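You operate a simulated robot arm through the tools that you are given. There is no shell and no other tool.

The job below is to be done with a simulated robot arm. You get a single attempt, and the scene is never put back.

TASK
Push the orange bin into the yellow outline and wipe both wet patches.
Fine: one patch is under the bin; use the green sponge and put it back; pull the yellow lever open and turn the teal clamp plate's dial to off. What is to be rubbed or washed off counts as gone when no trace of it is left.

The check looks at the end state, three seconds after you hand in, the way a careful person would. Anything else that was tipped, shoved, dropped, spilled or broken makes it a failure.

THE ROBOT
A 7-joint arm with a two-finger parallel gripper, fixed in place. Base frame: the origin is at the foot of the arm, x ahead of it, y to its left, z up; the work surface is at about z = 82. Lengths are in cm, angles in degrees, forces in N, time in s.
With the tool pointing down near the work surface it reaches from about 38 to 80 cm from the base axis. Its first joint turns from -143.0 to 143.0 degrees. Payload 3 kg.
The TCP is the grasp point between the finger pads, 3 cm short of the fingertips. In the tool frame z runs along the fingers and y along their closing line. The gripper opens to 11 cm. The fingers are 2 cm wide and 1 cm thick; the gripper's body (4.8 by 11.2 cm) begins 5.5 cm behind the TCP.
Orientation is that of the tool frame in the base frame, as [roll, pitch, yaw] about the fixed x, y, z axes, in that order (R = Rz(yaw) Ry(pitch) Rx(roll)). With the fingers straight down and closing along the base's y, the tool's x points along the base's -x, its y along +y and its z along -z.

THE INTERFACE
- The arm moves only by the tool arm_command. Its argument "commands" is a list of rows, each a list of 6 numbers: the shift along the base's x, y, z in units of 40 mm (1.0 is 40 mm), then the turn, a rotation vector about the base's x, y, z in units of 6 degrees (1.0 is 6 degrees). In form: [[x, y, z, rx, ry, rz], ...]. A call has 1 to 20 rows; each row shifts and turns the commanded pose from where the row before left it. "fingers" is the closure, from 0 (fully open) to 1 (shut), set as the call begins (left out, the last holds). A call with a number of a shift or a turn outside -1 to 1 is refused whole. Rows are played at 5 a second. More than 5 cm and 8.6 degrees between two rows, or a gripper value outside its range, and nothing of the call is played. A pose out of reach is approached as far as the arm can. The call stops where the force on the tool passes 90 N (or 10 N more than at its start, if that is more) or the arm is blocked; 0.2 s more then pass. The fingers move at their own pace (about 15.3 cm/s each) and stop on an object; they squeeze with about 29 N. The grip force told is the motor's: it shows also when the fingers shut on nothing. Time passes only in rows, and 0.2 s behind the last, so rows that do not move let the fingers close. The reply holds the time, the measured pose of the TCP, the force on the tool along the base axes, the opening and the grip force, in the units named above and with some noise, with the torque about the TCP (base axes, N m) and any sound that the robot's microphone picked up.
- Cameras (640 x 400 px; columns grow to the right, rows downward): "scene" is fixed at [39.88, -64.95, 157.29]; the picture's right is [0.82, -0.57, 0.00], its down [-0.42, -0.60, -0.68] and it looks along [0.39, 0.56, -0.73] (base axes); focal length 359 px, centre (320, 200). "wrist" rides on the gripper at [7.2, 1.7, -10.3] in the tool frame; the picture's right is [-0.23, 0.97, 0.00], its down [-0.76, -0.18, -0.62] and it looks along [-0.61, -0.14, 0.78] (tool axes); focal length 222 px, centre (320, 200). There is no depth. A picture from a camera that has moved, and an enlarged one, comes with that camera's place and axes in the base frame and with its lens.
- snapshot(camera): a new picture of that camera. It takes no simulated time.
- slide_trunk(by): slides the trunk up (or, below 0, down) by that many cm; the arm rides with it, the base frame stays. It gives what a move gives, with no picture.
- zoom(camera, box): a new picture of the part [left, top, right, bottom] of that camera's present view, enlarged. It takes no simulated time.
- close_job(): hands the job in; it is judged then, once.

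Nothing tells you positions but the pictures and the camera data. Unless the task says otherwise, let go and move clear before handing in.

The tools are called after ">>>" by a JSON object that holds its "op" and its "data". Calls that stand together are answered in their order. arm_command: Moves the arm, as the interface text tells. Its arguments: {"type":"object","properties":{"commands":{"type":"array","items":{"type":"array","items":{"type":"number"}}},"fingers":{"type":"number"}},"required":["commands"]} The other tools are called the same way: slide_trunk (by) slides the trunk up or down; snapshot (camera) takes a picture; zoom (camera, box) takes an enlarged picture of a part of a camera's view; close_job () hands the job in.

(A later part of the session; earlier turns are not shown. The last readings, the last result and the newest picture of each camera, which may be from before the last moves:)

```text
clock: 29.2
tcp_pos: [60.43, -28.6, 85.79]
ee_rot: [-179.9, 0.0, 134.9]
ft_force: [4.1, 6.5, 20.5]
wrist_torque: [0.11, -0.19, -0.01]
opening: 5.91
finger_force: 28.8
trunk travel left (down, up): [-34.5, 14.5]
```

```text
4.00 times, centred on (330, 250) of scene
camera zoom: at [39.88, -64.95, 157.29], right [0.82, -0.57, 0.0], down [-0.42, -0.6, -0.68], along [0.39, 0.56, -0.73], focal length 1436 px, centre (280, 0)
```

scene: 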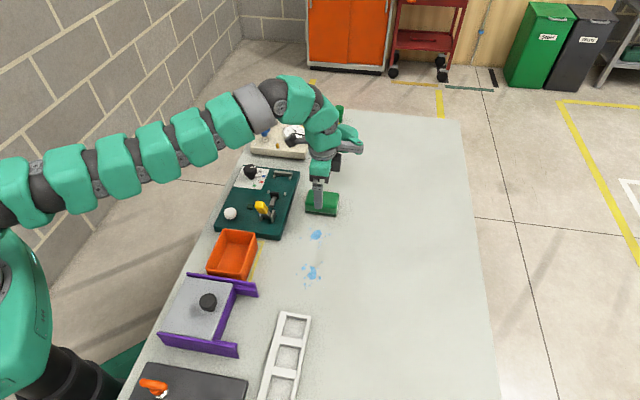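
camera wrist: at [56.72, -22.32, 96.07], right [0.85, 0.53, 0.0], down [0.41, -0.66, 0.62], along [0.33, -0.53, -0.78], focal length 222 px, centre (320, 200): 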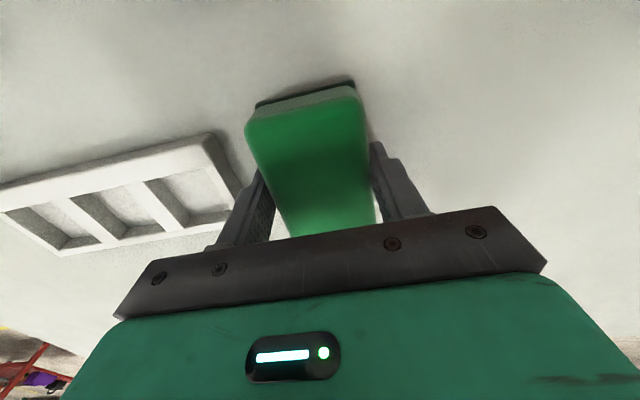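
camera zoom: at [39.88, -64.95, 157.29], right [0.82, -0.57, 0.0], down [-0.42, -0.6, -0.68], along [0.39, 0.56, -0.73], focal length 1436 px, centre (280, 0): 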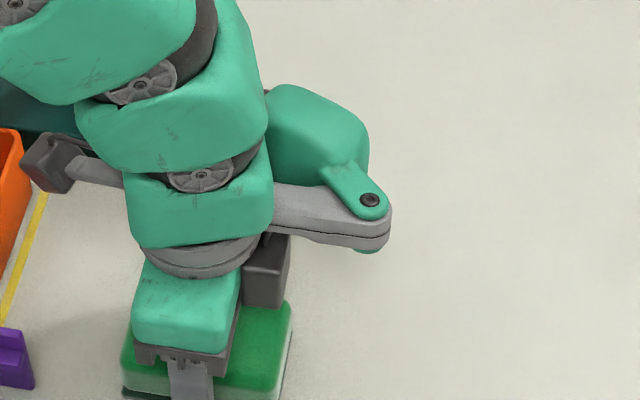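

Both patches have had one pass. I'll shift outward 2 cm and sweep back for full coverage.

>>> {"op": "arm_command", "data": {"commands": [[0.177, -0.177, 0, 0, 0, 0], [0.177, -0.177, 0, 0, 0, 0], [0.212, 0.212, 0, 0, 0, 0], [0.212, 0.212, 0, 0, 0, 0], [0.212, 0.212, 0, 0, 0, 0], [0.212, 0.212, 0, 0, 0, 0], [0.212, 0.212, 0, 0, 0, 0], [0.212, 0.212, 0, 0, 0, 0], [0.212, 0.212, 0, 0, 0, 0], [0.212, 0.212, 0, 0, 0, 0], [0.212, 0.212, 0, 0, 0, 0], [0.212, 0.212, 0, 0, 0, 0], [0.212, 0.212, 0, 0, 0, 0], [0.212, 0.212, 0, 0, 0, 0], [0.212, 0.212, 0, 0, 0, 0], [0.212, 0.212, 0, 0, 0, 0], [0.212, 0.212, 0, 0, 0, 0], [0.212, 0.212, 0, 0, 0, 0], [0.212, 0.212, 0, 0, 0, 0]]}}

>>> {"op": "snapshot", "data": {"camera": "wrist"}}

>>> {"op": "zoom", "data": {"camera": "scene", "box": [240, 200, 400, 300]}}

```text
clock: 33.2
tcp_pos: [76.64, -15.7, 85.7]
ee_rot: [179.8, 0.1, 135.0]
ft_force: [-3.7, -3.6, 16.1]
wrist_torque: [0.02, 0.36, 0.06]
opening: 5.91
finger_force: 29.0
trunk travel left (down, up): [-34.5, 14.5]
```

```text
taken
camera wrist: at [72.8, -9.43, 96.03], right [0.85, 0.53, 0.0], down [0.41, -0.66, 0.62], along [0.33, -0.53, -0.78], focal length 222 px, centre (320, 200)
```

wrist: 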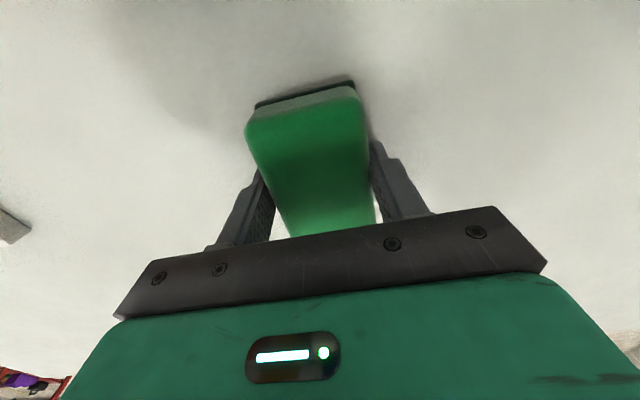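

```text
4.00 times, centred on (320, 250) of scene
camera zoom: at [39.88, -64.95, 157.29], right [0.82, -0.57, 0.0], down [-0.42, -0.6, -0.68], along [0.39, 0.56, -0.73], focal length 1436 px, centre (320, 0)
```

zoom: 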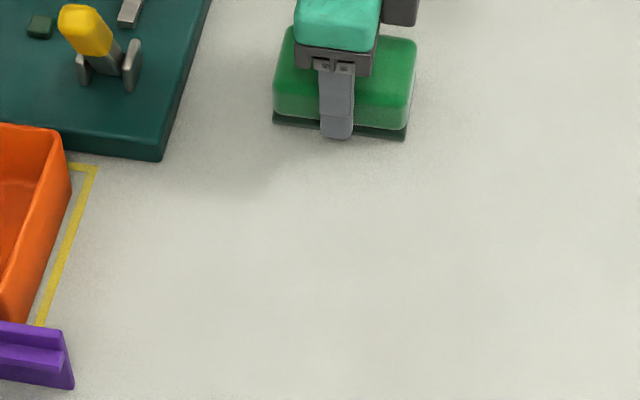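

The table looks clean. I'll lift the sponge and check the wiped area closely before putting it back.

>>> {"op": "arm_command", "data": {"commands": [[0, 0, 0.25, 0, 0, 0], [0, 0, 0.5, 0, 0, 0], [0.349, 0.716, 0.25, 0, 0, 0], [0.349, 0.716, 0, 0, 0, 0], [0, 0, 0, 0, 0, 0]]}}

>>> {"op": "zoom", "data": {"camera": "scene", "box": [280, 205, 360, 255]}}

>>> {"op": "zoom", "data": {"camera": "scene", "box": [280, 250, 360, 300]}}

>>> {"op": "snapshot", "data": {"camera": "wrist"}}

```text
clock: 34.4
tcp_pos: [79.31, -9.87, 89.86]
ee_rot: [179.9, -0.1, 135.0]
ft_force: [-0.6, 0.5, -0.9]
wrist_torque: [-0.05, 0.03, 0.02]
opening: 5.88
finger_force: 29.4
trunk travel left (down, up): [-34.5, 14.5]
```

```text
8.00 times, centred on (320, 230) of scene
camera zoom: at [39.88, -64.95, 157.29], right [0.82, -0.57, 0.0], down [-0.42, -0.6, -0.68], along [0.39, 0.56, -0.73], focal length 2872 px, centre (320, -40)
```

zoom: 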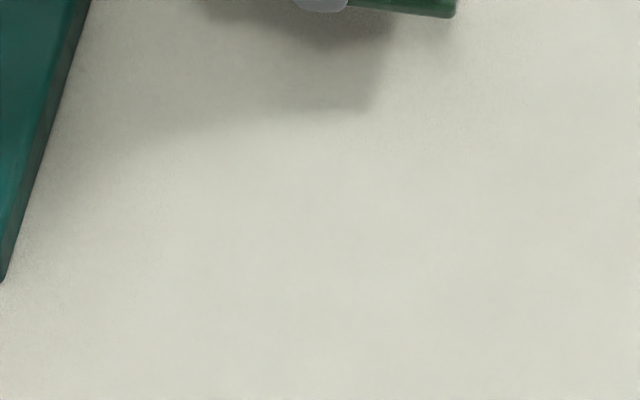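

```text
8.00 times, centred on (320, 275) of scene
camera zoom: at [39.88, -64.95, 157.29], right [0.82, -0.57, 0.0], down [-0.42, -0.6, -0.68], along [0.39, 0.56, -0.73], focal length 2872 px, centre (320, -400)
```

zoom: 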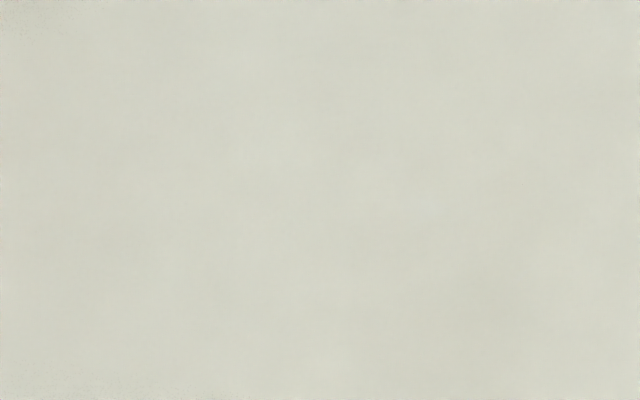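

```text
taken
camera wrist: at [75.57, -3.64, 100.04], right [0.85, 0.53, 0.0], down [0.41, -0.66, 0.62], along [0.33, -0.53, -0.78], focal length 222 px, centre (320, 200)
```

wrist: 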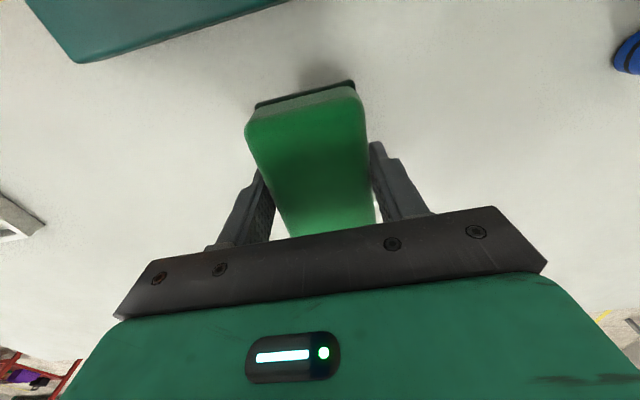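

No trace remains of either patch. I'll set the sponge back at its home spot and release it.

>>> {"op": "arm_command", "data": {"commands": [[0.03, -0.025, -0.4, 0, 0, 0], [0, 0, -0.4, 0, 0, 0], [0, 0, -0.19, 0, 0, 0], [0, 0, 0, 0, 0, 0]]}}

```text
clock: 35.4
tcp_pos: [79.46, -10.13, 85.76]
ee_rot: [180.0, 0.0, 135.1]
ft_force: [0.0, 0.6, 0.2]
wrist_torque: [0.01, -0.01, 0.0]
opening: 5.91
finger_force: 28.2
trunk travel left (down, up): [-34.5, 14.5]
```

>>> {"op": "arm_command", "data": {"commands": [[0, 0.02, -0.03, 0, 0, 0], [0, 0, 0, 0, 0, 0]]}}

>>> {"op": "zoom", "data": {"camera": "scene", "box": [270, 160, 370, 222]}}

```text
clock: 36.0
tcp_pos: [79.46, -10.16, 85.84]
ee_rot: [180.0, 0.0, 135.0]
ft_force: [2.2, -2.0, 4.2]
wrist_torque: [-0.02, -0.08, -0.02]
opening: 5.89
finger_force: 28.7
trunk travel left (down, up): [-34.5, 14.5]
```

```text
6.40 times, centred on (320, 191) of scene
camera zoom: at [39.88, -64.95, 157.29], right [0.82, -0.57, 0.0], down [-0.42, -0.6, -0.68], along [0.39, 0.56, -0.73], focal length 2298 px, centre (320, 258)
```

zoom: 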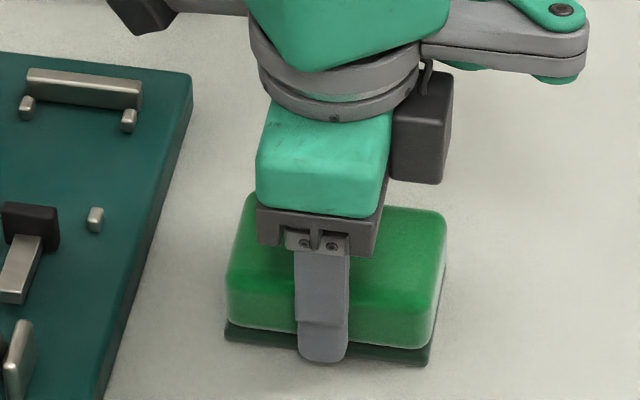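

Contact is gentle and the position matches the original to within about 2 mm. Releasing and rising.

>>> {"op": "arm_command", "data": {"commands": [[0, 0, 0, 0, 0, 0], [0, 0, 0, 0, 0, 0], [0, 0, 0, 0, 0, 0], [0, 0, 0.5, 0, 0, 0], [0, 0, 1, 0, 0, 0], [0, 0, 1, 0, 0, 0], [0, 0, 1, 0, 0, 0], [0, 0, 1, 0, 0, 0]], "fingers": 0}}

>>> {"op": "snapshot", "data": {"camera": "wrist"}}

>>> {"op": "zoom", "data": {"camera": "scene", "box": [200, 150, 360, 250]}}

```text
clock: 37.8
tcp_pos: [77.67, -10.06, 100.46]
ee_rot: [179.9, 0.0, 135.2]
ft_force: [-0.1, 0.1, 0.1]
wrist_torque: [-0.02, -0.02, 0.03]
opening: 10.99
finger_force: 0.2
out of reach, approached as far as the arm can: row 6, 7, 8
trunk travel left (down, up): [-34.5, 14.5]
```

```text
taken
camera wrist: at [73.91, -3.8, 110.76], right [0.85, 0.53, 0.0], down [0.41, -0.66, 0.62], along [0.33, -0.53, -0.78], focal length 222 px, centre (320, 200)
```

wrist: 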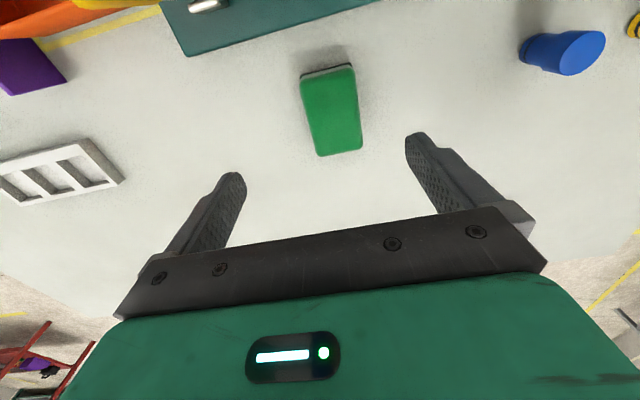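

```text
4.00 times, centred on (280, 200) of scene
camera zoom: at [39.88, -64.95, 157.29], right [0.82, -0.57, 0.0], down [-0.42, -0.6, -0.68], along [0.39, 0.56, -0.73], focal length 1436 px, centre (480, 200)
```

zoom: 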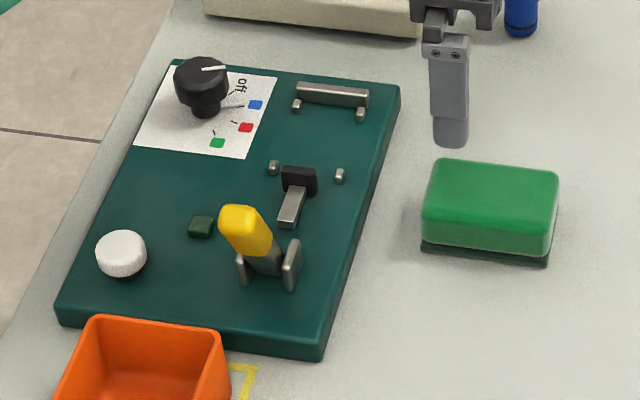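

The sponge is back exactly where it was. Next is the clamp plate: I'll move the camera to study the yellow lever's hinge.

>>> {"op": "arm_command", "data": {"commands": [[-0.82, 0.25, 0.333, 0, 0, 0], [-0.82, 0.25, 0.333, 0, 0, 0], [-0.82, 0.25, 0.333, 0, 0, 0], [-0.82, 0.25, 0.333, 0, 0, 0], [-0.82, 0.25, 0.333, 0, 0, 0], [-0.82, 0.25, 0.333, 0, 0, 0]]}}

>>> {"op": "snapshot", "data": {"camera": "wrist"}}

```text
clock: 39.2
tcp_pos: [57.74, -4.38, 108.53]
ee_rot: [180.0, 0.0, 135.0]
ft_force: [0.6, 0.1, -0.2]
wrist_torque: [0.0, 0.03, 0.0]
opening: 11.02
finger_force: 0.0
trunk travel left (down, up): [-34.5, 14.5]
```

```text
taken
camera wrist: at [54.0, 2.02, 118.78], right [0.85, 0.53, 0.0], down [0.41, -0.66, 0.62], along [0.33, -0.53, -0.78], focal length 222 px, centre (320, 200)
```

wrist: 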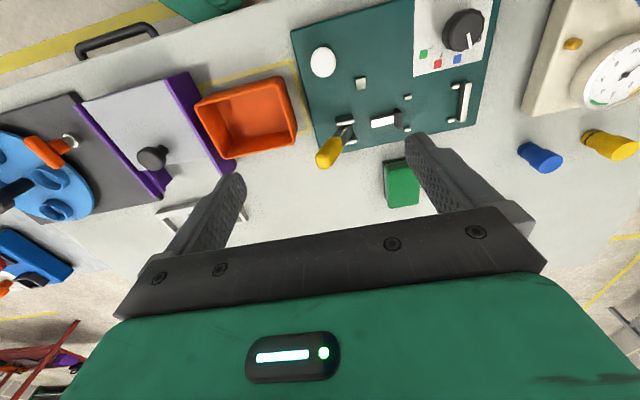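

>>> {"op": "zoom", "data": {"camera": "wrist", "box": [290, 80, 418, 180]}}

>>> {"op": "zoom", "data": {"camera": "scene", "box": [235, 185, 299, 230]}}

>>> {"op": "zoom", "data": {"camera": "wrist", "box": [400, 0, 496, 90]}}

```text
4.00 times, centred on (354, 130) of wrist
camera zoom: at [54.0, 2.02, 118.78], right [0.85, 0.53, 0.0], down [0.41, -0.66, 0.62], along [0.33, -0.53, -0.78], focal length 888 px, centre (184, 480)
```

zoom: 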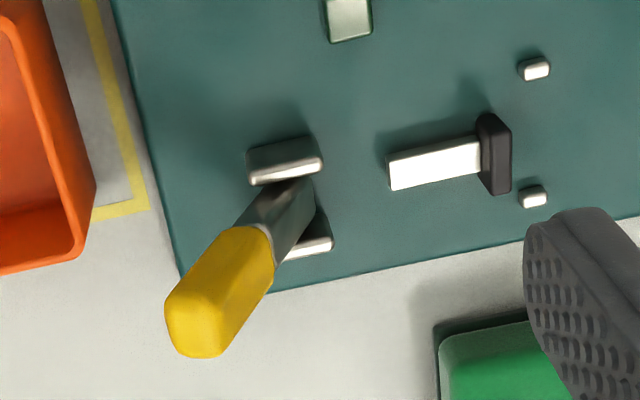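

```text
8.89 times, centred on (267, 208) of scene
camera zoom: at [39.88, -64.95, 157.29], right [0.82, -0.57, 0.0], down [-0.42, -0.6, -0.68], along [0.39, 0.56, -0.73], focal length 3192 px, centre (791, 133)
```

zoom: 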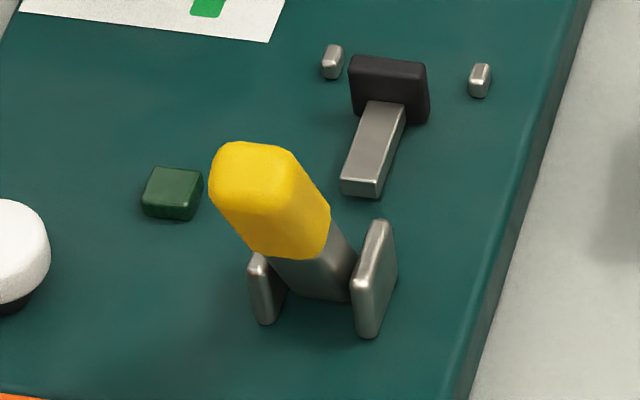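

```text
4.44 times, centred on (448, 45) of wrist
camera zoom: at [54.0, 2.02, 118.78], right [0.85, 0.53, 0.0], down [0.41, -0.66, 0.62], along [0.33, -0.53, -0.78], focal length 987 px, centre (-249, 889)
```

zoom: 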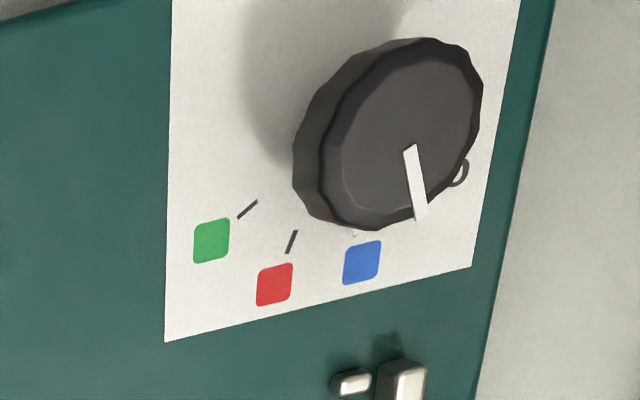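

The lever pivots about an axis along w, between the two brackets. Its handle leans about 23° towards the bin side, and its plunger and pad point the other way. I'll close the fingers, come in from the plunger side, and test gently which way it swings.

>>> {"op": "arm_command", "data": {"commands": [[0.6975, -0.018, 0, 0, 0, 0], [0.6975, -0.018, 0, 0, 0, 0], [0.6975, -0.018, 0, 0, 0, 0], [0, 0, 0, 0, 0, 0]], "fingers": 1}}

>>> {"op": "snapshot", "data": {"camera": "wrist"}}

>>> {"op": "zoom", "data": {"camera": "scene", "box": [220, 140, 320, 240]}}

```text
clock: 40.2
tcp_pos: [66.34, -4.32, 108.22]
ee_rot: [-180.0, -0.1, 135.1]
ft_force: [-0.5, -0.4, -1.6]
wrist_torque: [0.03, 0.01, -0.01]
opening: 0.0
finger_force: 28.5
trunk travel left (down, up): [-34.5, 14.5]
```

```text
taken
camera wrist: at [62.59, 1.98, 118.46], right [0.85, 0.53, 0.0], down [0.41, -0.66, 0.62], along [0.33, -0.53, -0.78], focal length 222 px, centre (320, 200)
```

wrist: 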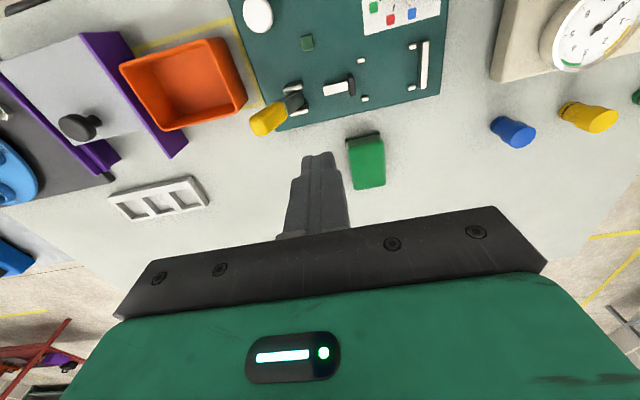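

```text
4.00 times, centred on (270, 190) of scene
camera zoom: at [39.88, -64.95, 157.29], right [0.82, -0.57, 0.0], down [-0.42, -0.6, -0.68], along [0.39, 0.56, -0.73], focal length 1436 px, centre (520, 240)
```

zoom: 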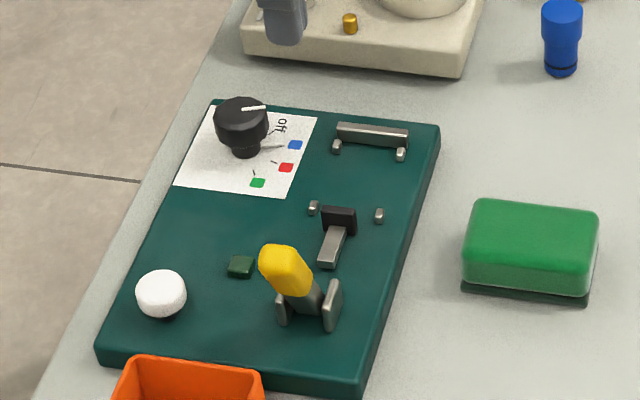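

>>> {"op": "arm_command", "data": {"commands": [[0, 0, -0.825, 0, 0, 0], [0, 0, -0.825, 0, 0, 0], [0, 0, -0.825, 0, 0, 0], [0, 0, -0.825, 0, 0, 0], [0, 0, 0, 0, 0, 0]]}}

>>> {"op": "snapshot", "data": {"camera": "wrist"}}

>>> {"op": "zoom", "data": {"camera": "scene", "box": [220, 160, 320, 240]}}

```text
clock: 41.4
tcp_pos: [66.27, -4.47, 95.2]
ee_rot: [-180.0, 0.0, 135.0]
ft_force: [-0.1, -0.6, 0.0]
wrist_torque: [-0.01, 0.01, -0.01]
opening: 0.0
finger_force: 28.3
trunk travel left (down, up): [-34.5, 14.5]
```

```text
taken
camera wrist: at [62.52, 1.88, 105.46], right [0.85, 0.53, 0.0], down [0.41, -0.66, 0.62], along [0.33, -0.53, -0.78], focal length 222 px, centre (320, 200)
```

wrist: 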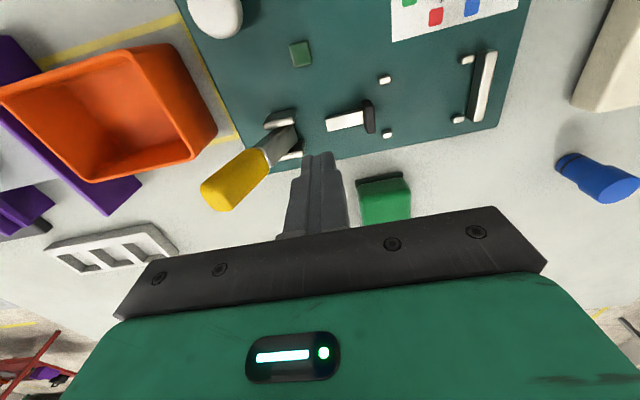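

```text
5.00 times, centred on (270, 200) of scene
camera zoom: at [39.88, -64.95, 157.29], right [0.82, -0.57, 0.0], down [-0.42, -0.6, -0.68], along [0.39, 0.56, -0.73], focal length 1795 px, centre (570, 200)
```

zoom: 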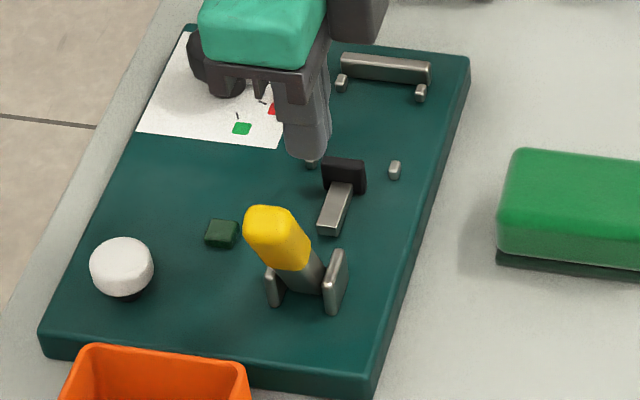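

The finger is on the plunger side, lined up with the handle. I'll ease it towards the handle and watch the force.

>>> {"op": "arm_command", "data": {"commands": [[-0.0884, -0.0884, 0, 0, 0, 0], [-0.0884, -0.0884, 0, 0, 0, 0], [-0.0884, -0.0884, 0, 0, 0, 0], [-0.0884, -0.0884, 0, 0, 0, 0], [-0.0884, -0.0884, 0, 0, 0, 0], [-0.0884, -0.0884, 0, 0, 0, 0], [-0.0884, -0.0884, 0, 0, 0, 0]]}}

>>> {"op": "snapshot", "data": {"camera": "wrist"}}

>>> {"op": "zoom", "data": {"camera": "scene", "box": [220, 160, 320, 240]}}

```text
clock: 43.0
tcp_pos: [63.72, -6.85, 95.21]
ee_rot: [180.0, 0.0, 135.0]
ft_force: [0.4, -0.3, -0.7]
wrist_torque: [-0.01, -0.03, 0.01]
opening: 0.0
finger_force: 29.1
trunk travel left (down, up): [-34.5, 14.5]
```

```text
taken
camera wrist: at [60.07, -0.6, 105.43], right [0.85, 0.53, 0.0], down [0.41, -0.66, 0.62], along [0.33, -0.53, -0.78], focal length 222 px, centre (320, 200)
```

wrist: 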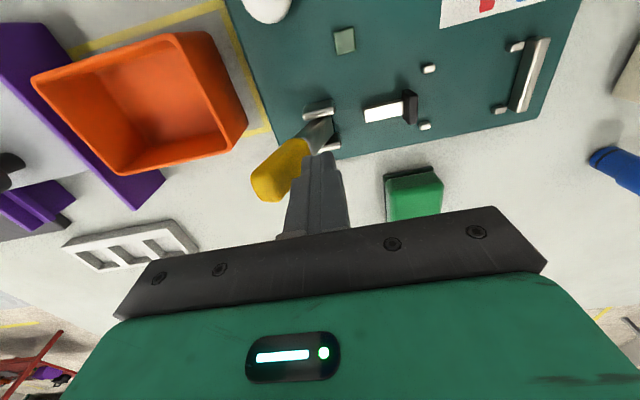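

```text
5.00 times, centred on (270, 200) of scene
camera zoom: at [39.88, -64.95, 157.29], right [0.82, -0.57, 0.0], down [-0.42, -0.6, -0.68], along [0.39, 0.56, -0.73], focal length 1795 px, centre (570, 200)
```

zoom: 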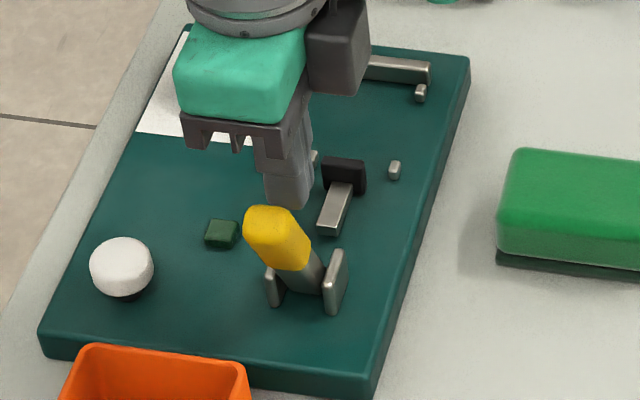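

>>> {"op": "arm_command", "data": {"commands": [[-0.0442, -0.0442, 0, 0, 0, 0], [-0.0442, -0.0442, 0, 0, 0, 0], [-0.0442, -0.0442, 0, 0, 0, 0], [-0.0442, -0.0442, 0, 0, 0, 0], [0, 0, 0, 0, 0, 0]]}}

>>> {"op": "zoom", "data": {"camera": "scene", "box": [220, 160, 320, 240]}}

```text
clock: 44.2
tcp_pos: [63.31, -7.27, 95.09]
ee_rot: [179.9, 0.1, 135.1]
ft_force: [28.2, 27.1, 7.0]
wrist_torque: [0.75, -0.78, 0.02]
opening: 0.0
finger_force: 28.8
trunk travel left (down, up): [-34.5, 14.5]
```

```text
5.00 times, centred on (270, 200) of scene
camera zoom: at [39.88, -64.95, 157.29], right [0.82, -0.57, 0.0], down [-0.42, -0.6, -0.68], along [0.39, 0.56, -0.73], focal length 1795 px, centre (570, 200)
```

zoom: 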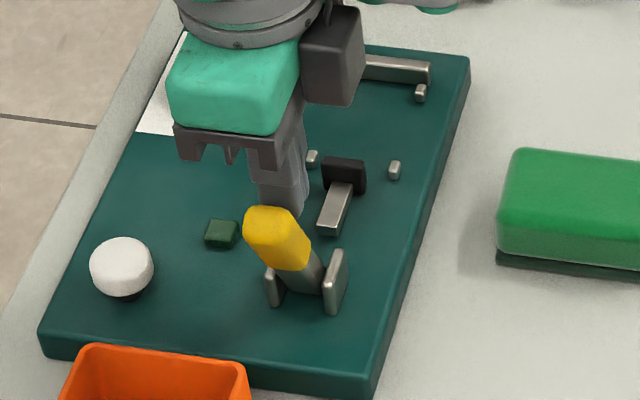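

At about 39 N towards the bin the handle didn't move, so that side looks like the stop. I'll back off, go over the top and try gently from the other side.

>>> {"op": "arm_command", "data": {"commands": [[0.177, 0.177, 0, 0, 0, 0], [0.177, 0.177, 0, 0, 0, 0], [0, 0, 0.8, 0, 0, 0], [0, 0, 0.8, 0, 0, 0], [0, 0, 0.8, 0, 0, 0], [-0.6, -0.6, 0, 0, 0, 0], [-0.6, -0.6, 0, 0, 0, 0], [-0.6, -0.6, 0, 0, 0, 0], [-0.2, -0.2, 0, 0, 0, 0]]}}

>>> {"op": "snapshot", "data": {"camera": "wrist"}}

>>> {"op": "zoom", "data": {"camera": "scene", "box": [220, 160, 320, 240]}}

```text
clock: 46.2
tcp_pos: [56.45, -14.39, 104.61]
ee_rot: [-179.9, 0.0, 134.9]
ft_force: [0.3, 0.0, 0.3]
wrist_torque: [-0.01, -0.03, 0.0]
opening: 0.0
finger_force: 28.8
trunk travel left (down, up): [-34.5, 14.5]
```

```text
taken
camera wrist: at [52.65, -8.05, 114.91], right [0.85, 0.53, 0.0], down [0.41, -0.66, 0.62], along [0.33, -0.53, -0.78], focal length 222 px, centre (320, 200)
```

wrist: 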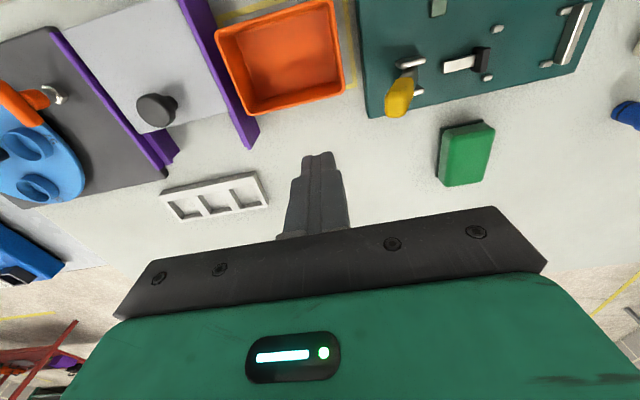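

```text
5.00 times, centred on (270, 200) of scene
camera zoom: at [39.88, -64.95, 157.29], right [0.82, -0.57, 0.0], down [-0.42, -0.6, -0.68], along [0.39, 0.56, -0.73], focal length 1795 px, centre (570, 200)
```

zoom: 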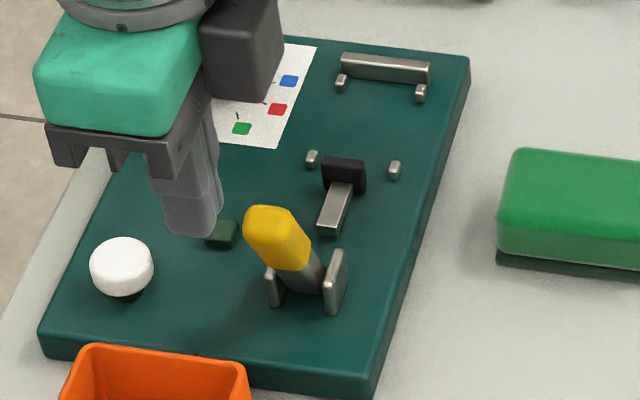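

>>> {"op": "arm_command", "data": {"commands": [[0.305, 0.305, 0, 0, 0, 0], [0.305, 0.305, 0, 0, 0, 0], [0, 0, -0.8, 0, 0, 0], [0, 0, -0.8, 0, 0, 0], [0, 0, -0.8, 0, 0, 0], [0, 0, 0, 0, 0, 0]]}}

>>> {"op": "snapshot", "data": {"camera": "wrist"}}

>>> {"op": "zoom", "data": {"camera": "scene", "box": [220, 160, 320, 240]}}

```text
clock: 47.6
tcp_pos: [59.06, -11.68, 95.06]
ee_rot: [180.0, -0.1, 135.0]
ft_force: [-0.1, 0.4, -0.3]
wrist_torque: [0.0, 0.0, -0.04]
opening: 0.0
finger_force: 28.6
trunk travel left (down, up): [-34.5, 14.5]
```

```text
taken
camera wrist: at [55.32, -5.41, 105.4], right [0.85, 0.53, 0.0], down [0.41, -0.66, 0.62], along [0.33, -0.53, -0.78], focal length 222 px, centre (320, 200)
```

wrist: 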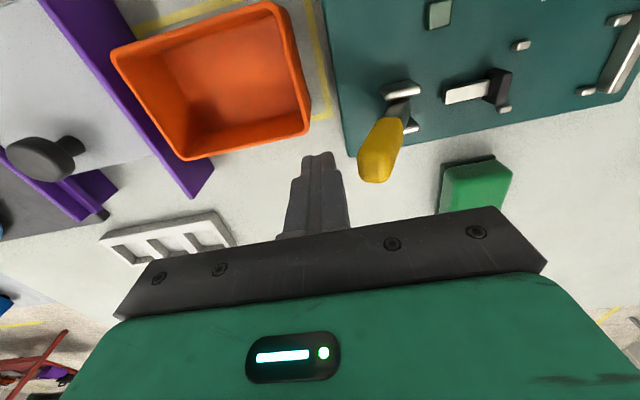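

```text
5.00 times, centred on (270, 200) of scene
camera zoom: at [39.88, -64.95, 157.29], right [0.82, -0.57, 0.0], down [-0.42, -0.6, -0.68], along [0.39, 0.56, -0.73], focal length 1795 px, centre (570, 200)
```

zoom: 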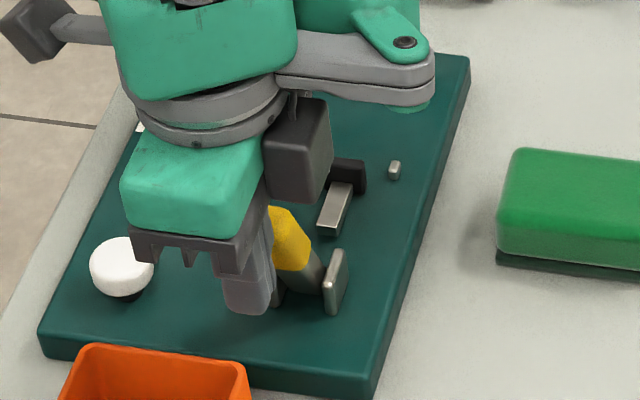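

I'm on the bin side of the handle, above the bin rim. Now a gentle push towards the plunger side.

>>> {"op": "arm_command", "data": {"commands": [[0.0442, 0.0442, 0, 0, 0, 0], [0.0442, 0.0442, 0, 0, 0, 0], [0.0442, 0.0442, 0, 0, 0, 0], [0.0442, 0.0442, 0, 0, 0, 0], [0.0442, 0.0442, 0, 0, 0, 0], [0.0442, 0.0442, 0, 0, 0, 0], [0.0442, 0.0442, 0, 0, 0, 0], [0.0442, 0.0442, 0, 0, 0, 0]]}}

>>> {"op": "snapshot", "data": {"camera": "wrist"}}

```text
clock: 49.4
tcp_pos: [60.33, -10.4, 95.11]
ee_rot: [180.0, 0.0, 135.0]
ft_force: [-0.9, -3.1, 2.9]
wrist_torque: [0.01, -0.01, 0.01]
opening: 0.0
finger_force: 29.1
trunk travel left (down, up): [-34.5, 14.5]
```

```text
taken
camera wrist: at [56.62, -4.04, 105.4], right [0.85, 0.53, 0.0], down [0.41, -0.66, 0.62], along [0.33, -0.53, -0.78], focal length 222 px, centre (320, 200)
```

wrist: 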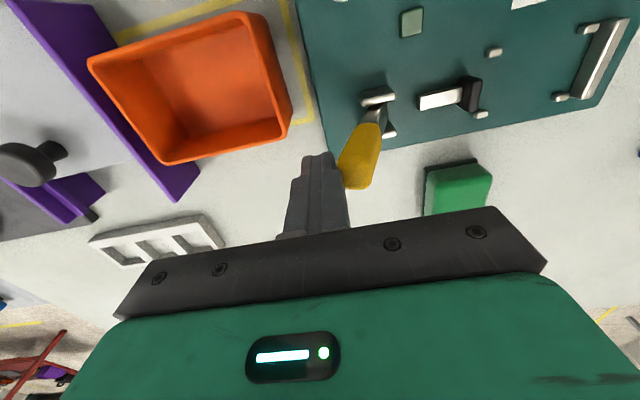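

>>> {"op": "arm_command", "data": {"commands": [[0.0442, 0.0442, 0, 0, 0, 0], [0.0442, 0.0442, 0, 0, 0, 0], [0.0442, 0.0442, 0, 0, 0, 0], [0.0442, 0.0442, 0, 0, 0, 0]]}}

>>> {"op": "snapshot", "data": {"camera": "wrist"}}

>>> {"op": "zoom", "data": {"camera": "scene", "box": [220, 160, 320, 240]}}

```text
clock: 50.4
tcp_pos: [61.01, -9.58, 95.24]
ee_rot: [-180.0, 0.0, 135.0]
ft_force: [-0.3, 0.1, 0.9]
wrist_torque: [-0.01, 0.01, -0.05]
opening: 0.01
finger_force: 28.8
trunk travel left (down, up): [-34.5, 14.5]
```

```text
taken
camera wrist: at [57.36, -3.32, 105.45], right [0.85, 0.53, 0.0], down [0.41, -0.66, 0.62], along [0.33, -0.53, -0.78], focal length 222 px, centre (320, 200)
```

wrist: 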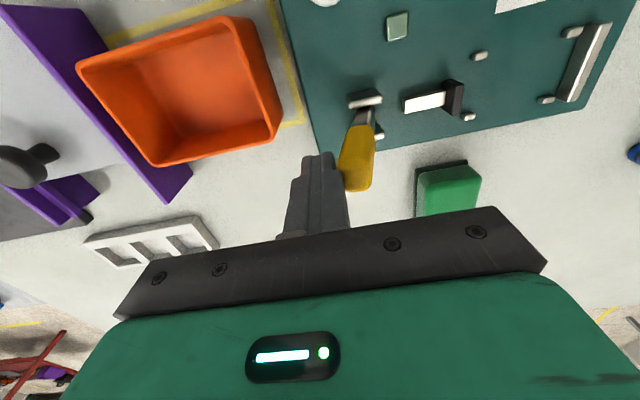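

```text
5.00 times, centred on (270, 200) of scene
camera zoom: at [39.88, -64.95, 157.29], right [0.82, -0.57, 0.0], down [-0.42, -0.6, -0.68], along [0.39, 0.56, -0.73], focal length 1795 px, centre (570, 200)
```

zoom: 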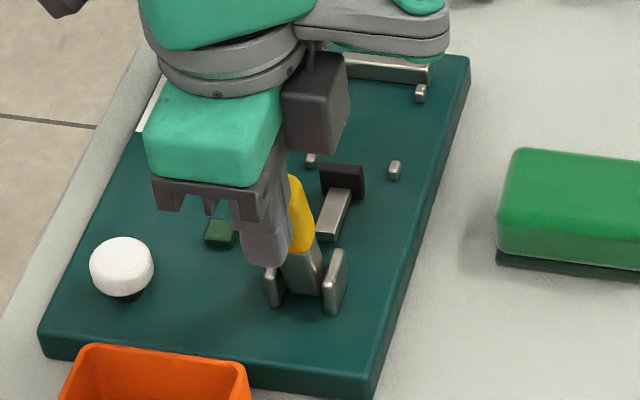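

The handle swings freely this way and the plunger has begun to draw back, so this is the opening direction. I'll keep pushing along the arc.

>>> {"op": "arm_command", "data": {"commands": [[0.0707, 0.0707, 0, 0, 0, 0], [0.0707, 0.0707, 0, 0, 0, 0], [0.0707, 0.0707, 0, 0, 0, 0], [0.0707, 0.0707, 0, 0, 0, 0], [0.0707, 0.0707, 0, 0, 0, 0], [0.0707, 0.0707, 0, 0, 0, 0], [0.0707, 0.0707, 0, 0, 0, 0], [0.0707, 0.0707, 0, 0, 0, 0], [0.0707, 0.0707, 0, 0, 0, 0], [0.0707, 0.0707, 0, 0, 0, 0]]}}

>>> {"op": "snapshot", "data": {"camera": "wrist"}}

>>> {"op": "zoom", "data": {"camera": "scene", "box": [220, 160, 320, 240]}}

```text
clock: 52.6
tcp_pos: [63.97, -6.89, 95.09]
ee_rot: [-180.0, -0.1, 135.0]
ft_force: [0.9, -0.3, 0.2]
wrist_torque: [-0.02, -0.02, 0.01]
opening: 0.0
finger_force: 28.8
trunk travel left (down, up): [-34.5, 14.5]
```

```text
taken
camera wrist: at [60.13, -0.52, 105.39], right [0.85, 0.53, 0.0], down [0.41, -0.66, 0.62], along [0.33, -0.53, -0.78], focal length 222 px, centre (320, 200)
```

wrist: 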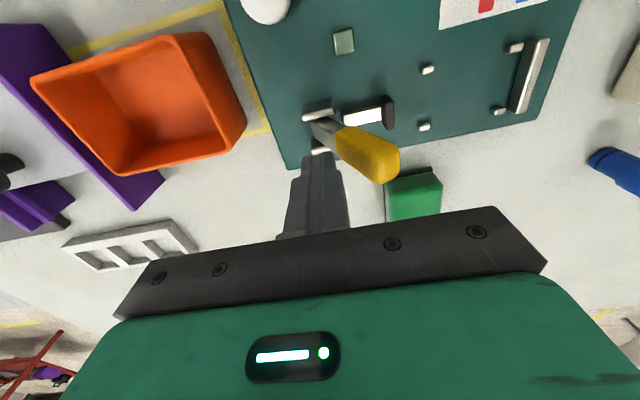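

```text
5.00 times, centred on (270, 200) of scene
camera zoom: at [39.88, -64.95, 157.29], right [0.82, -0.57, 0.0], down [-0.42, -0.6, -0.68], along [0.39, 0.56, -0.73], focal length 1795 px, centre (570, 200)
```

zoom: 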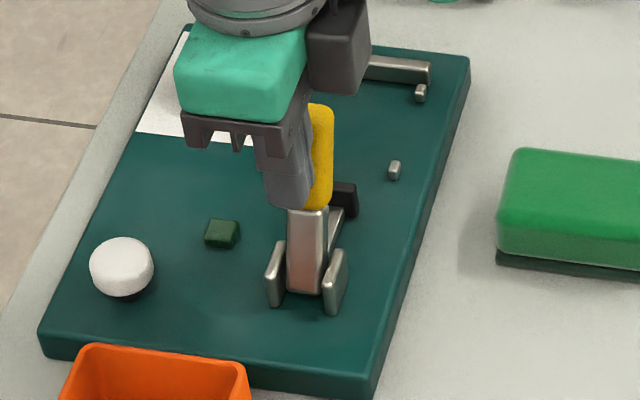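

The handle has passed vertical and the pad has withdrawn from its posts. I'll follow the arc further, lowering slightly.

>>> {"op": "arm_command", "data": {"commands": [[0.0707, 0.0707, -0.025, 0, 0, 0], [0.0707, 0.0707, -0.025, 0, 0, 0], [0.0707, 0.0707, -0.025, 0, 0, 0], [0.0707, 0.0707, -0.025, 0, 0, 0], [0.0707, 0.0707, -0.025, 0, 0, 0], [0.0707, 0.0707, -0.025, 0, 0, 0], [0.0707, 0.0707, -0.025, 0, 0, 0]]}}

>>> {"op": "snapshot", "data": {"camera": "wrist"}}

>>> {"op": "zoom", "data": {"camera": "scene", "box": [220, 160, 320, 240]}}

```text
clock: 54.0
tcp_pos: [64.61, -6.08, 94.76]
ee_rot: [-179.3, -0.3, 134.7]
ft_force: [-34.7, -15.0, 31.0]
wrist_torque: [-0.18, 0.86, 0.16]
opening: 0.0
finger_force: 28.9
trunk travel left (down, up): [-34.5, 14.5]
stopped in row 7: the force on the tool passed its limit at 96 N (the readings are from after the stop); the commanded pose is now the measured one
```

```text
taken
camera wrist: at [61.0, 0.31, 105.15], right [0.85, 0.52, -0.01], down [0.42, -0.66, 0.62], along [0.32, -0.53, -0.78], focal length 222 px, centre (320, 200)
```

wrist: 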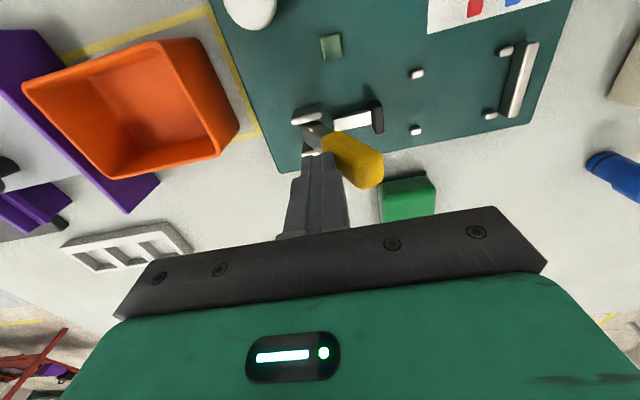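

```text
5.00 times, centred on (270, 200) of scene
camera zoom: at [39.88, -64.95, 157.29], right [0.82, -0.57, 0.0], down [-0.42, -0.6, -0.68], along [0.39, 0.56, -0.73], focal length 1795 px, centre (570, 200)
```

zoom: 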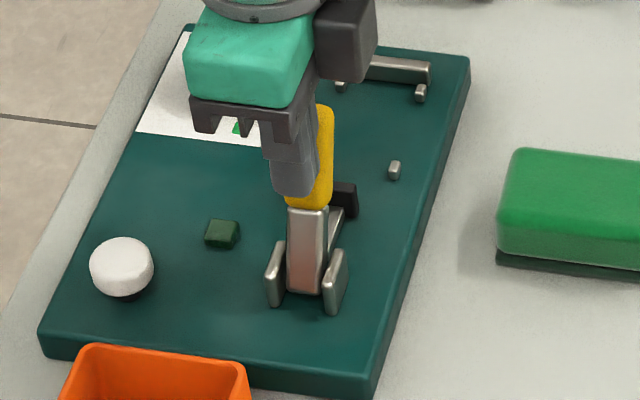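

The handle has reached its far stop with the plunger fully drawn back. I'll back off straight away, rise and look.

>>> {"op": "arm_command", "data": {"commands": [[-0.177, -0.177, 0, 0, 0, 0], [-0.354, -0.354, 0, 0, 0, 0], [-0.354, -0.354, 0, 0, 0, 0], [0, 0, 0.8, 0, 0, 0], [0, 0, 0.8, 0, 0, 0], [0, 0, 0.8, 0, 0, 0], [0, 0, 0.6, 0, 0, 0]]}}

>>> {"op": "snapshot", "data": {"camera": "wrist"}}

>>> {"op": "zoom", "data": {"camera": "scene", "box": [220, 160, 320, 240]}}

```text
clock: 55.6
tcp_pos: [61.7, -9.28, 106.67]
ee_rot: [-179.4, -0.4, 134.9]
ft_force: [0.1, -0.3, -0.2]
wrist_torque: [0.01, 0.0, 0.01]
opening: 0.0
finger_force: 29.1
trunk travel left (down, up): [-34.5, 14.5]
```

```text
taken
camera wrist: at [58.01, -2.9, 116.94], right [0.85, 0.53, -0.01], down [0.42, -0.66, 0.62], along [0.32, -0.53, -0.78], focal length 222 px, centre (320, 200)
```

wrist: 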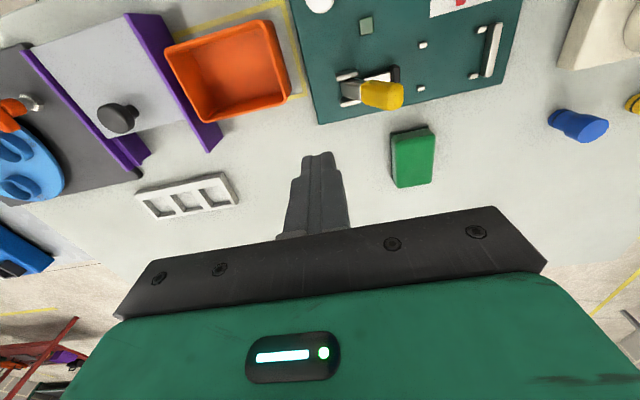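

```text
5.00 times, centred on (270, 200) of scene
camera zoom: at [39.88, -64.95, 157.29], right [0.82, -0.57, 0.0], down [-0.42, -0.6, -0.68], along [0.39, 0.56, -0.73], focal length 1795 px, centre (570, 200)
```

zoom: 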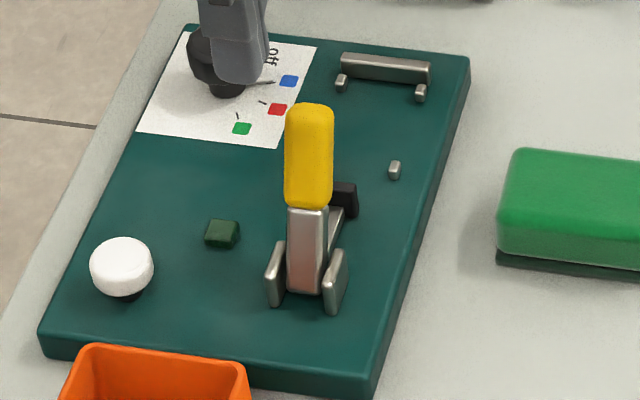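

>>> {"op": "zoom", "data": {"camera": "wrist", "box": [300, 0, 540, 150]}}

```text
2.67 times, centred on (420, 75) of wrist
camera zoom: at [58.01, -2.9, 116.94], right [0.85, 0.53, -0.01], down [0.42, -0.66, 0.62], along [0.32, -0.53, -0.78], focal length 592 px, centre (53, 533)
```

zoom: 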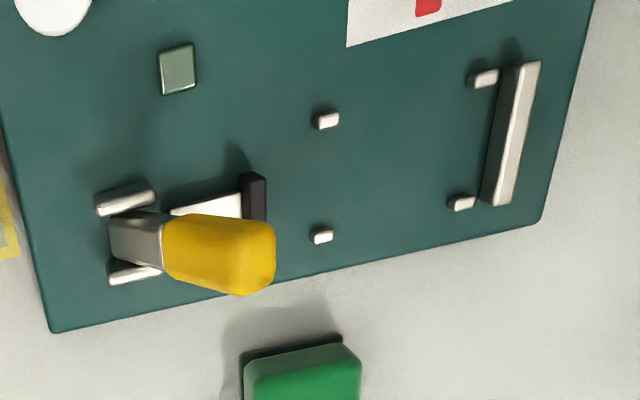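

The lever is open, with its handle at the far stop and the pad well back from its posts. Now for the dial: I'll move over the knob with the gripper partly open.

>>> {"op": "arm_command", "data": {"commands": [[0.2625, 0.795, -0.1, 0.023, -0.118, 0], [0.2625, 0.795, -0.1, 0, 0, 0], [0.2625, 0.795, -0.1, 0, 0, 0], [0.2625, 0.795, -0.1, 0, 0, 0], [0.2625, 0.795, -0.1, 0, 0, 0], [0.2625, 0.795, -0.1, 0, 0, 0], [0, 0, 0, 0, 0, 0]], "fingers": 0.41}}

>>> {"op": "snapshot", "data": {"camera": "wrist"}}

>>> {"op": "zoom", "data": {"camera": "wrist", "box": [224, 20, 416, 180]}}

>>> {"op": "snapshot", "data": {"camera": "scene"}}

```text
clock: 57.2
tcp_pos: [68.23, 9.92, 104.18]
ee_rot: [180.0, 0.1, 134.8]
ft_force: [-0.7, 0.9, -0.6]
wrist_torque: [0.04, 0.02, -0.01]
opening: 6.46
finger_force: 0.1
trunk travel left (down, up): [-34.5, 14.5]
```

```text
taken
camera wrist: at [64.36, 16.26, 114.34], right [0.85, 0.53, 0.0], down [0.41, -0.66, 0.63], along [0.33, -0.53, -0.78], focal length 222 px, centre (320, 200)
```

wrist: 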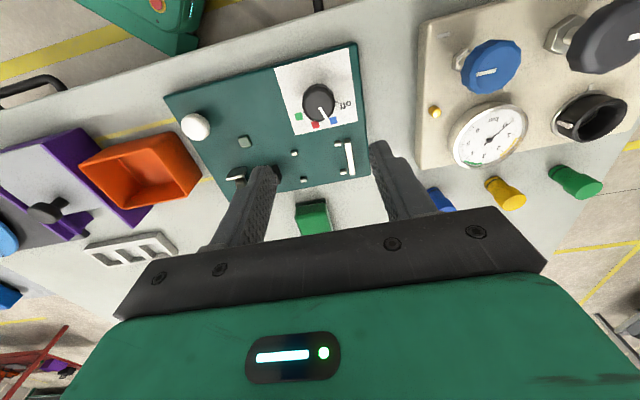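

```text
2.50 times, centred on (320, 100) of wrist
camera zoom: at [64.36, 16.26, 114.34], right [0.85, 0.53, 0.0], down [0.41, -0.66, 0.63], along [0.33, -0.53, -0.78], focal length 555 px, centre (320, 450)
```

zoom: 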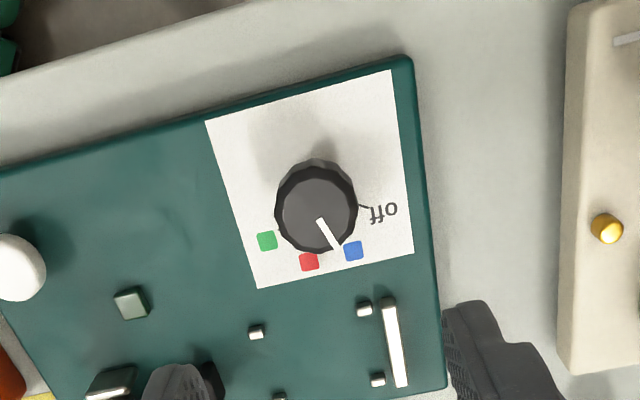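

```text
taken
```

scene: 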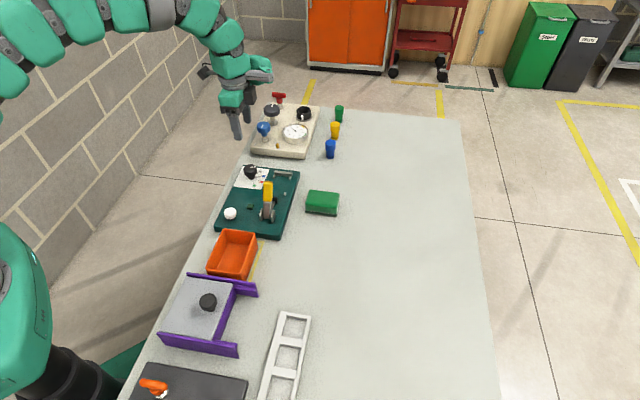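

Three views agree: the knob's centre is about (68.1, 10.0) and its top about z=88. I'll lower the open fingers around it.

>>> {"op": "arm_command", "data": {"commands": [[-0.03, 0.02, -0.8, 0, 0, 0], [0, 0, -0.8, 0, 0, 0], [0, 0, -0.8, 0, 0, 0], [0, 0, -0.6, 0, 0, 0], [0, 0, -0.5, 0, 0, 0], [0, 0, -0.3, 0, 0, 0], [0, 0, 0, 0, 0, 0]]}}

>>> {"op": "snapshot", "data": {"camera": "wrist"}}

>>> {"op": "zoom", "data": {"camera": "scene", "box": [200, 130, 300, 200]}}

```text
clock: 58.8
tcp_pos: [68.04, 9.84, 88.93]
ee_rot: [-179.9, 0.1, 134.9]
ft_force: [0.2, -0.1, 0.2]
wrist_torque: [0.03, -0.01, -0.01]
opening: 6.47
finger_force: 0.0
trunk travel left (down, up): [-34.5, 14.5]
```

```text
taken
camera wrist: at [64.18, 16.23, 99.19], right [0.85, 0.53, 0.0], down [0.41, -0.66, 0.63], along [0.33, -0.53, -0.78], focal length 222 px, centre (320, 200)
```

wrist: 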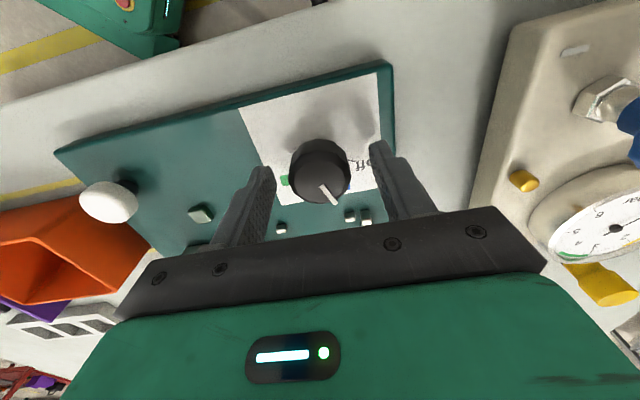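

```text
5.71 times, centred on (250, 165) of scene
camera zoom: at [39.88, -64.95, 157.29], right [0.82, -0.57, 0.0], down [-0.42, -0.6, -0.68], along [0.39, 0.56, -0.73], focal length 2052 px, centre (720, 400)
```

zoom: 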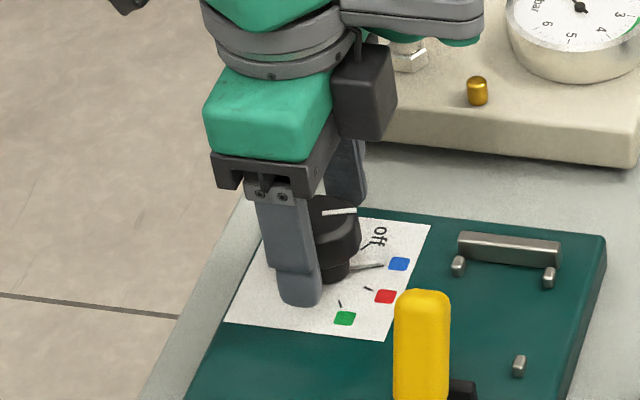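

The fingers straddle the knob. I'll nudge a few millimetres to centre them and close.

>>> {"op": "arm_command", "data": {"commands": [[-0.06, 0.06, 0, 0, 0, 0], [0, 0, 0, 0, 0, 0]]}}

>>> {"op": "arm_command", "data": {"commands": [[0, 0, 0, 0, 0, 0], [0, 0, 0, 0, 0, 0], [0, 0, 0, 0, 0, 0]], "fingers": 1}}

>>> {"op": "snapshot", "data": {"camera": "wrist"}}

>>> {"op": "zoom", "data": {"camera": "scene", "box": [200, 130, 300, 200]}}

```text
clock: 59.4
tcp_pos: [67.46, 10.03, 89.02]
ee_rot: [-179.9, 0.1, 134.9]
ft_force: [0.2, 0.7, -0.7]
wrist_torque: [0.01, -0.04, 0.01]
opening: 6.47
finger_force: 0.1
trunk travel left (down, up): [-34.5, 14.5]
```

```text
clock: 60.2
tcp_pos: [67.67, 10.25, 88.93]
ee_rot: [-179.9, 0.2, 134.9]
ft_force: [4.2, 4.4, -2.0]
wrist_torque: [0.17, -0.28, 0.02]
opening: 3.72
finger_force: 44.7
trunk travel left (down, up): [-34.5, 14.5]
```

```text
taken
camera wrist: at [63.88, 16.51, 99.19], right [0.85, 0.53, 0.0], down [0.41, -0.66, 0.63], along [0.33, -0.53, -0.78], focal length 222 px, centre (320, 200)
```

wrist: 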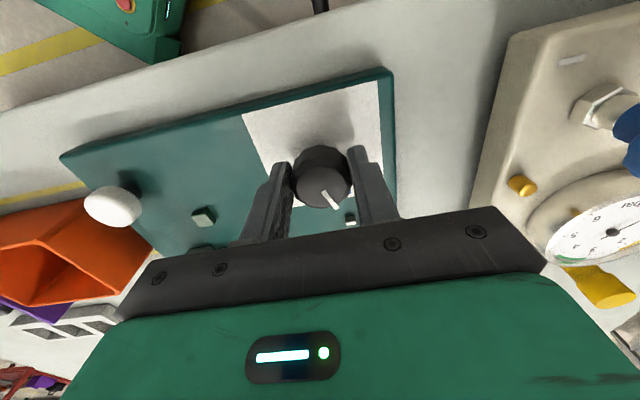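

```text
5.71 times, centred on (250, 165) of scene
camera zoom: at [39.88, -64.95, 157.29], right [0.82, -0.57, 0.0], down [-0.42, -0.6, -0.68], along [0.39, 0.56, -0.73], focal length 2052 px, centre (720, 400)
```

zoom: 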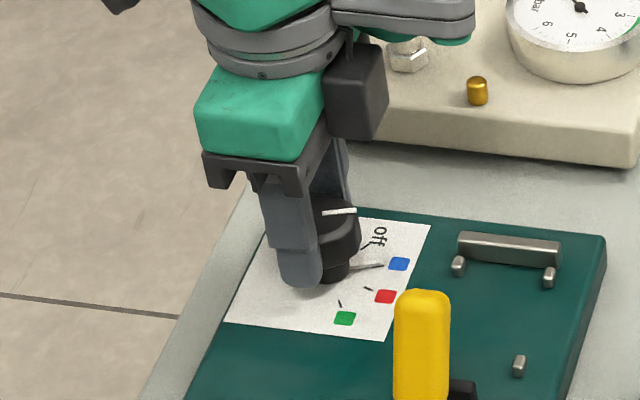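

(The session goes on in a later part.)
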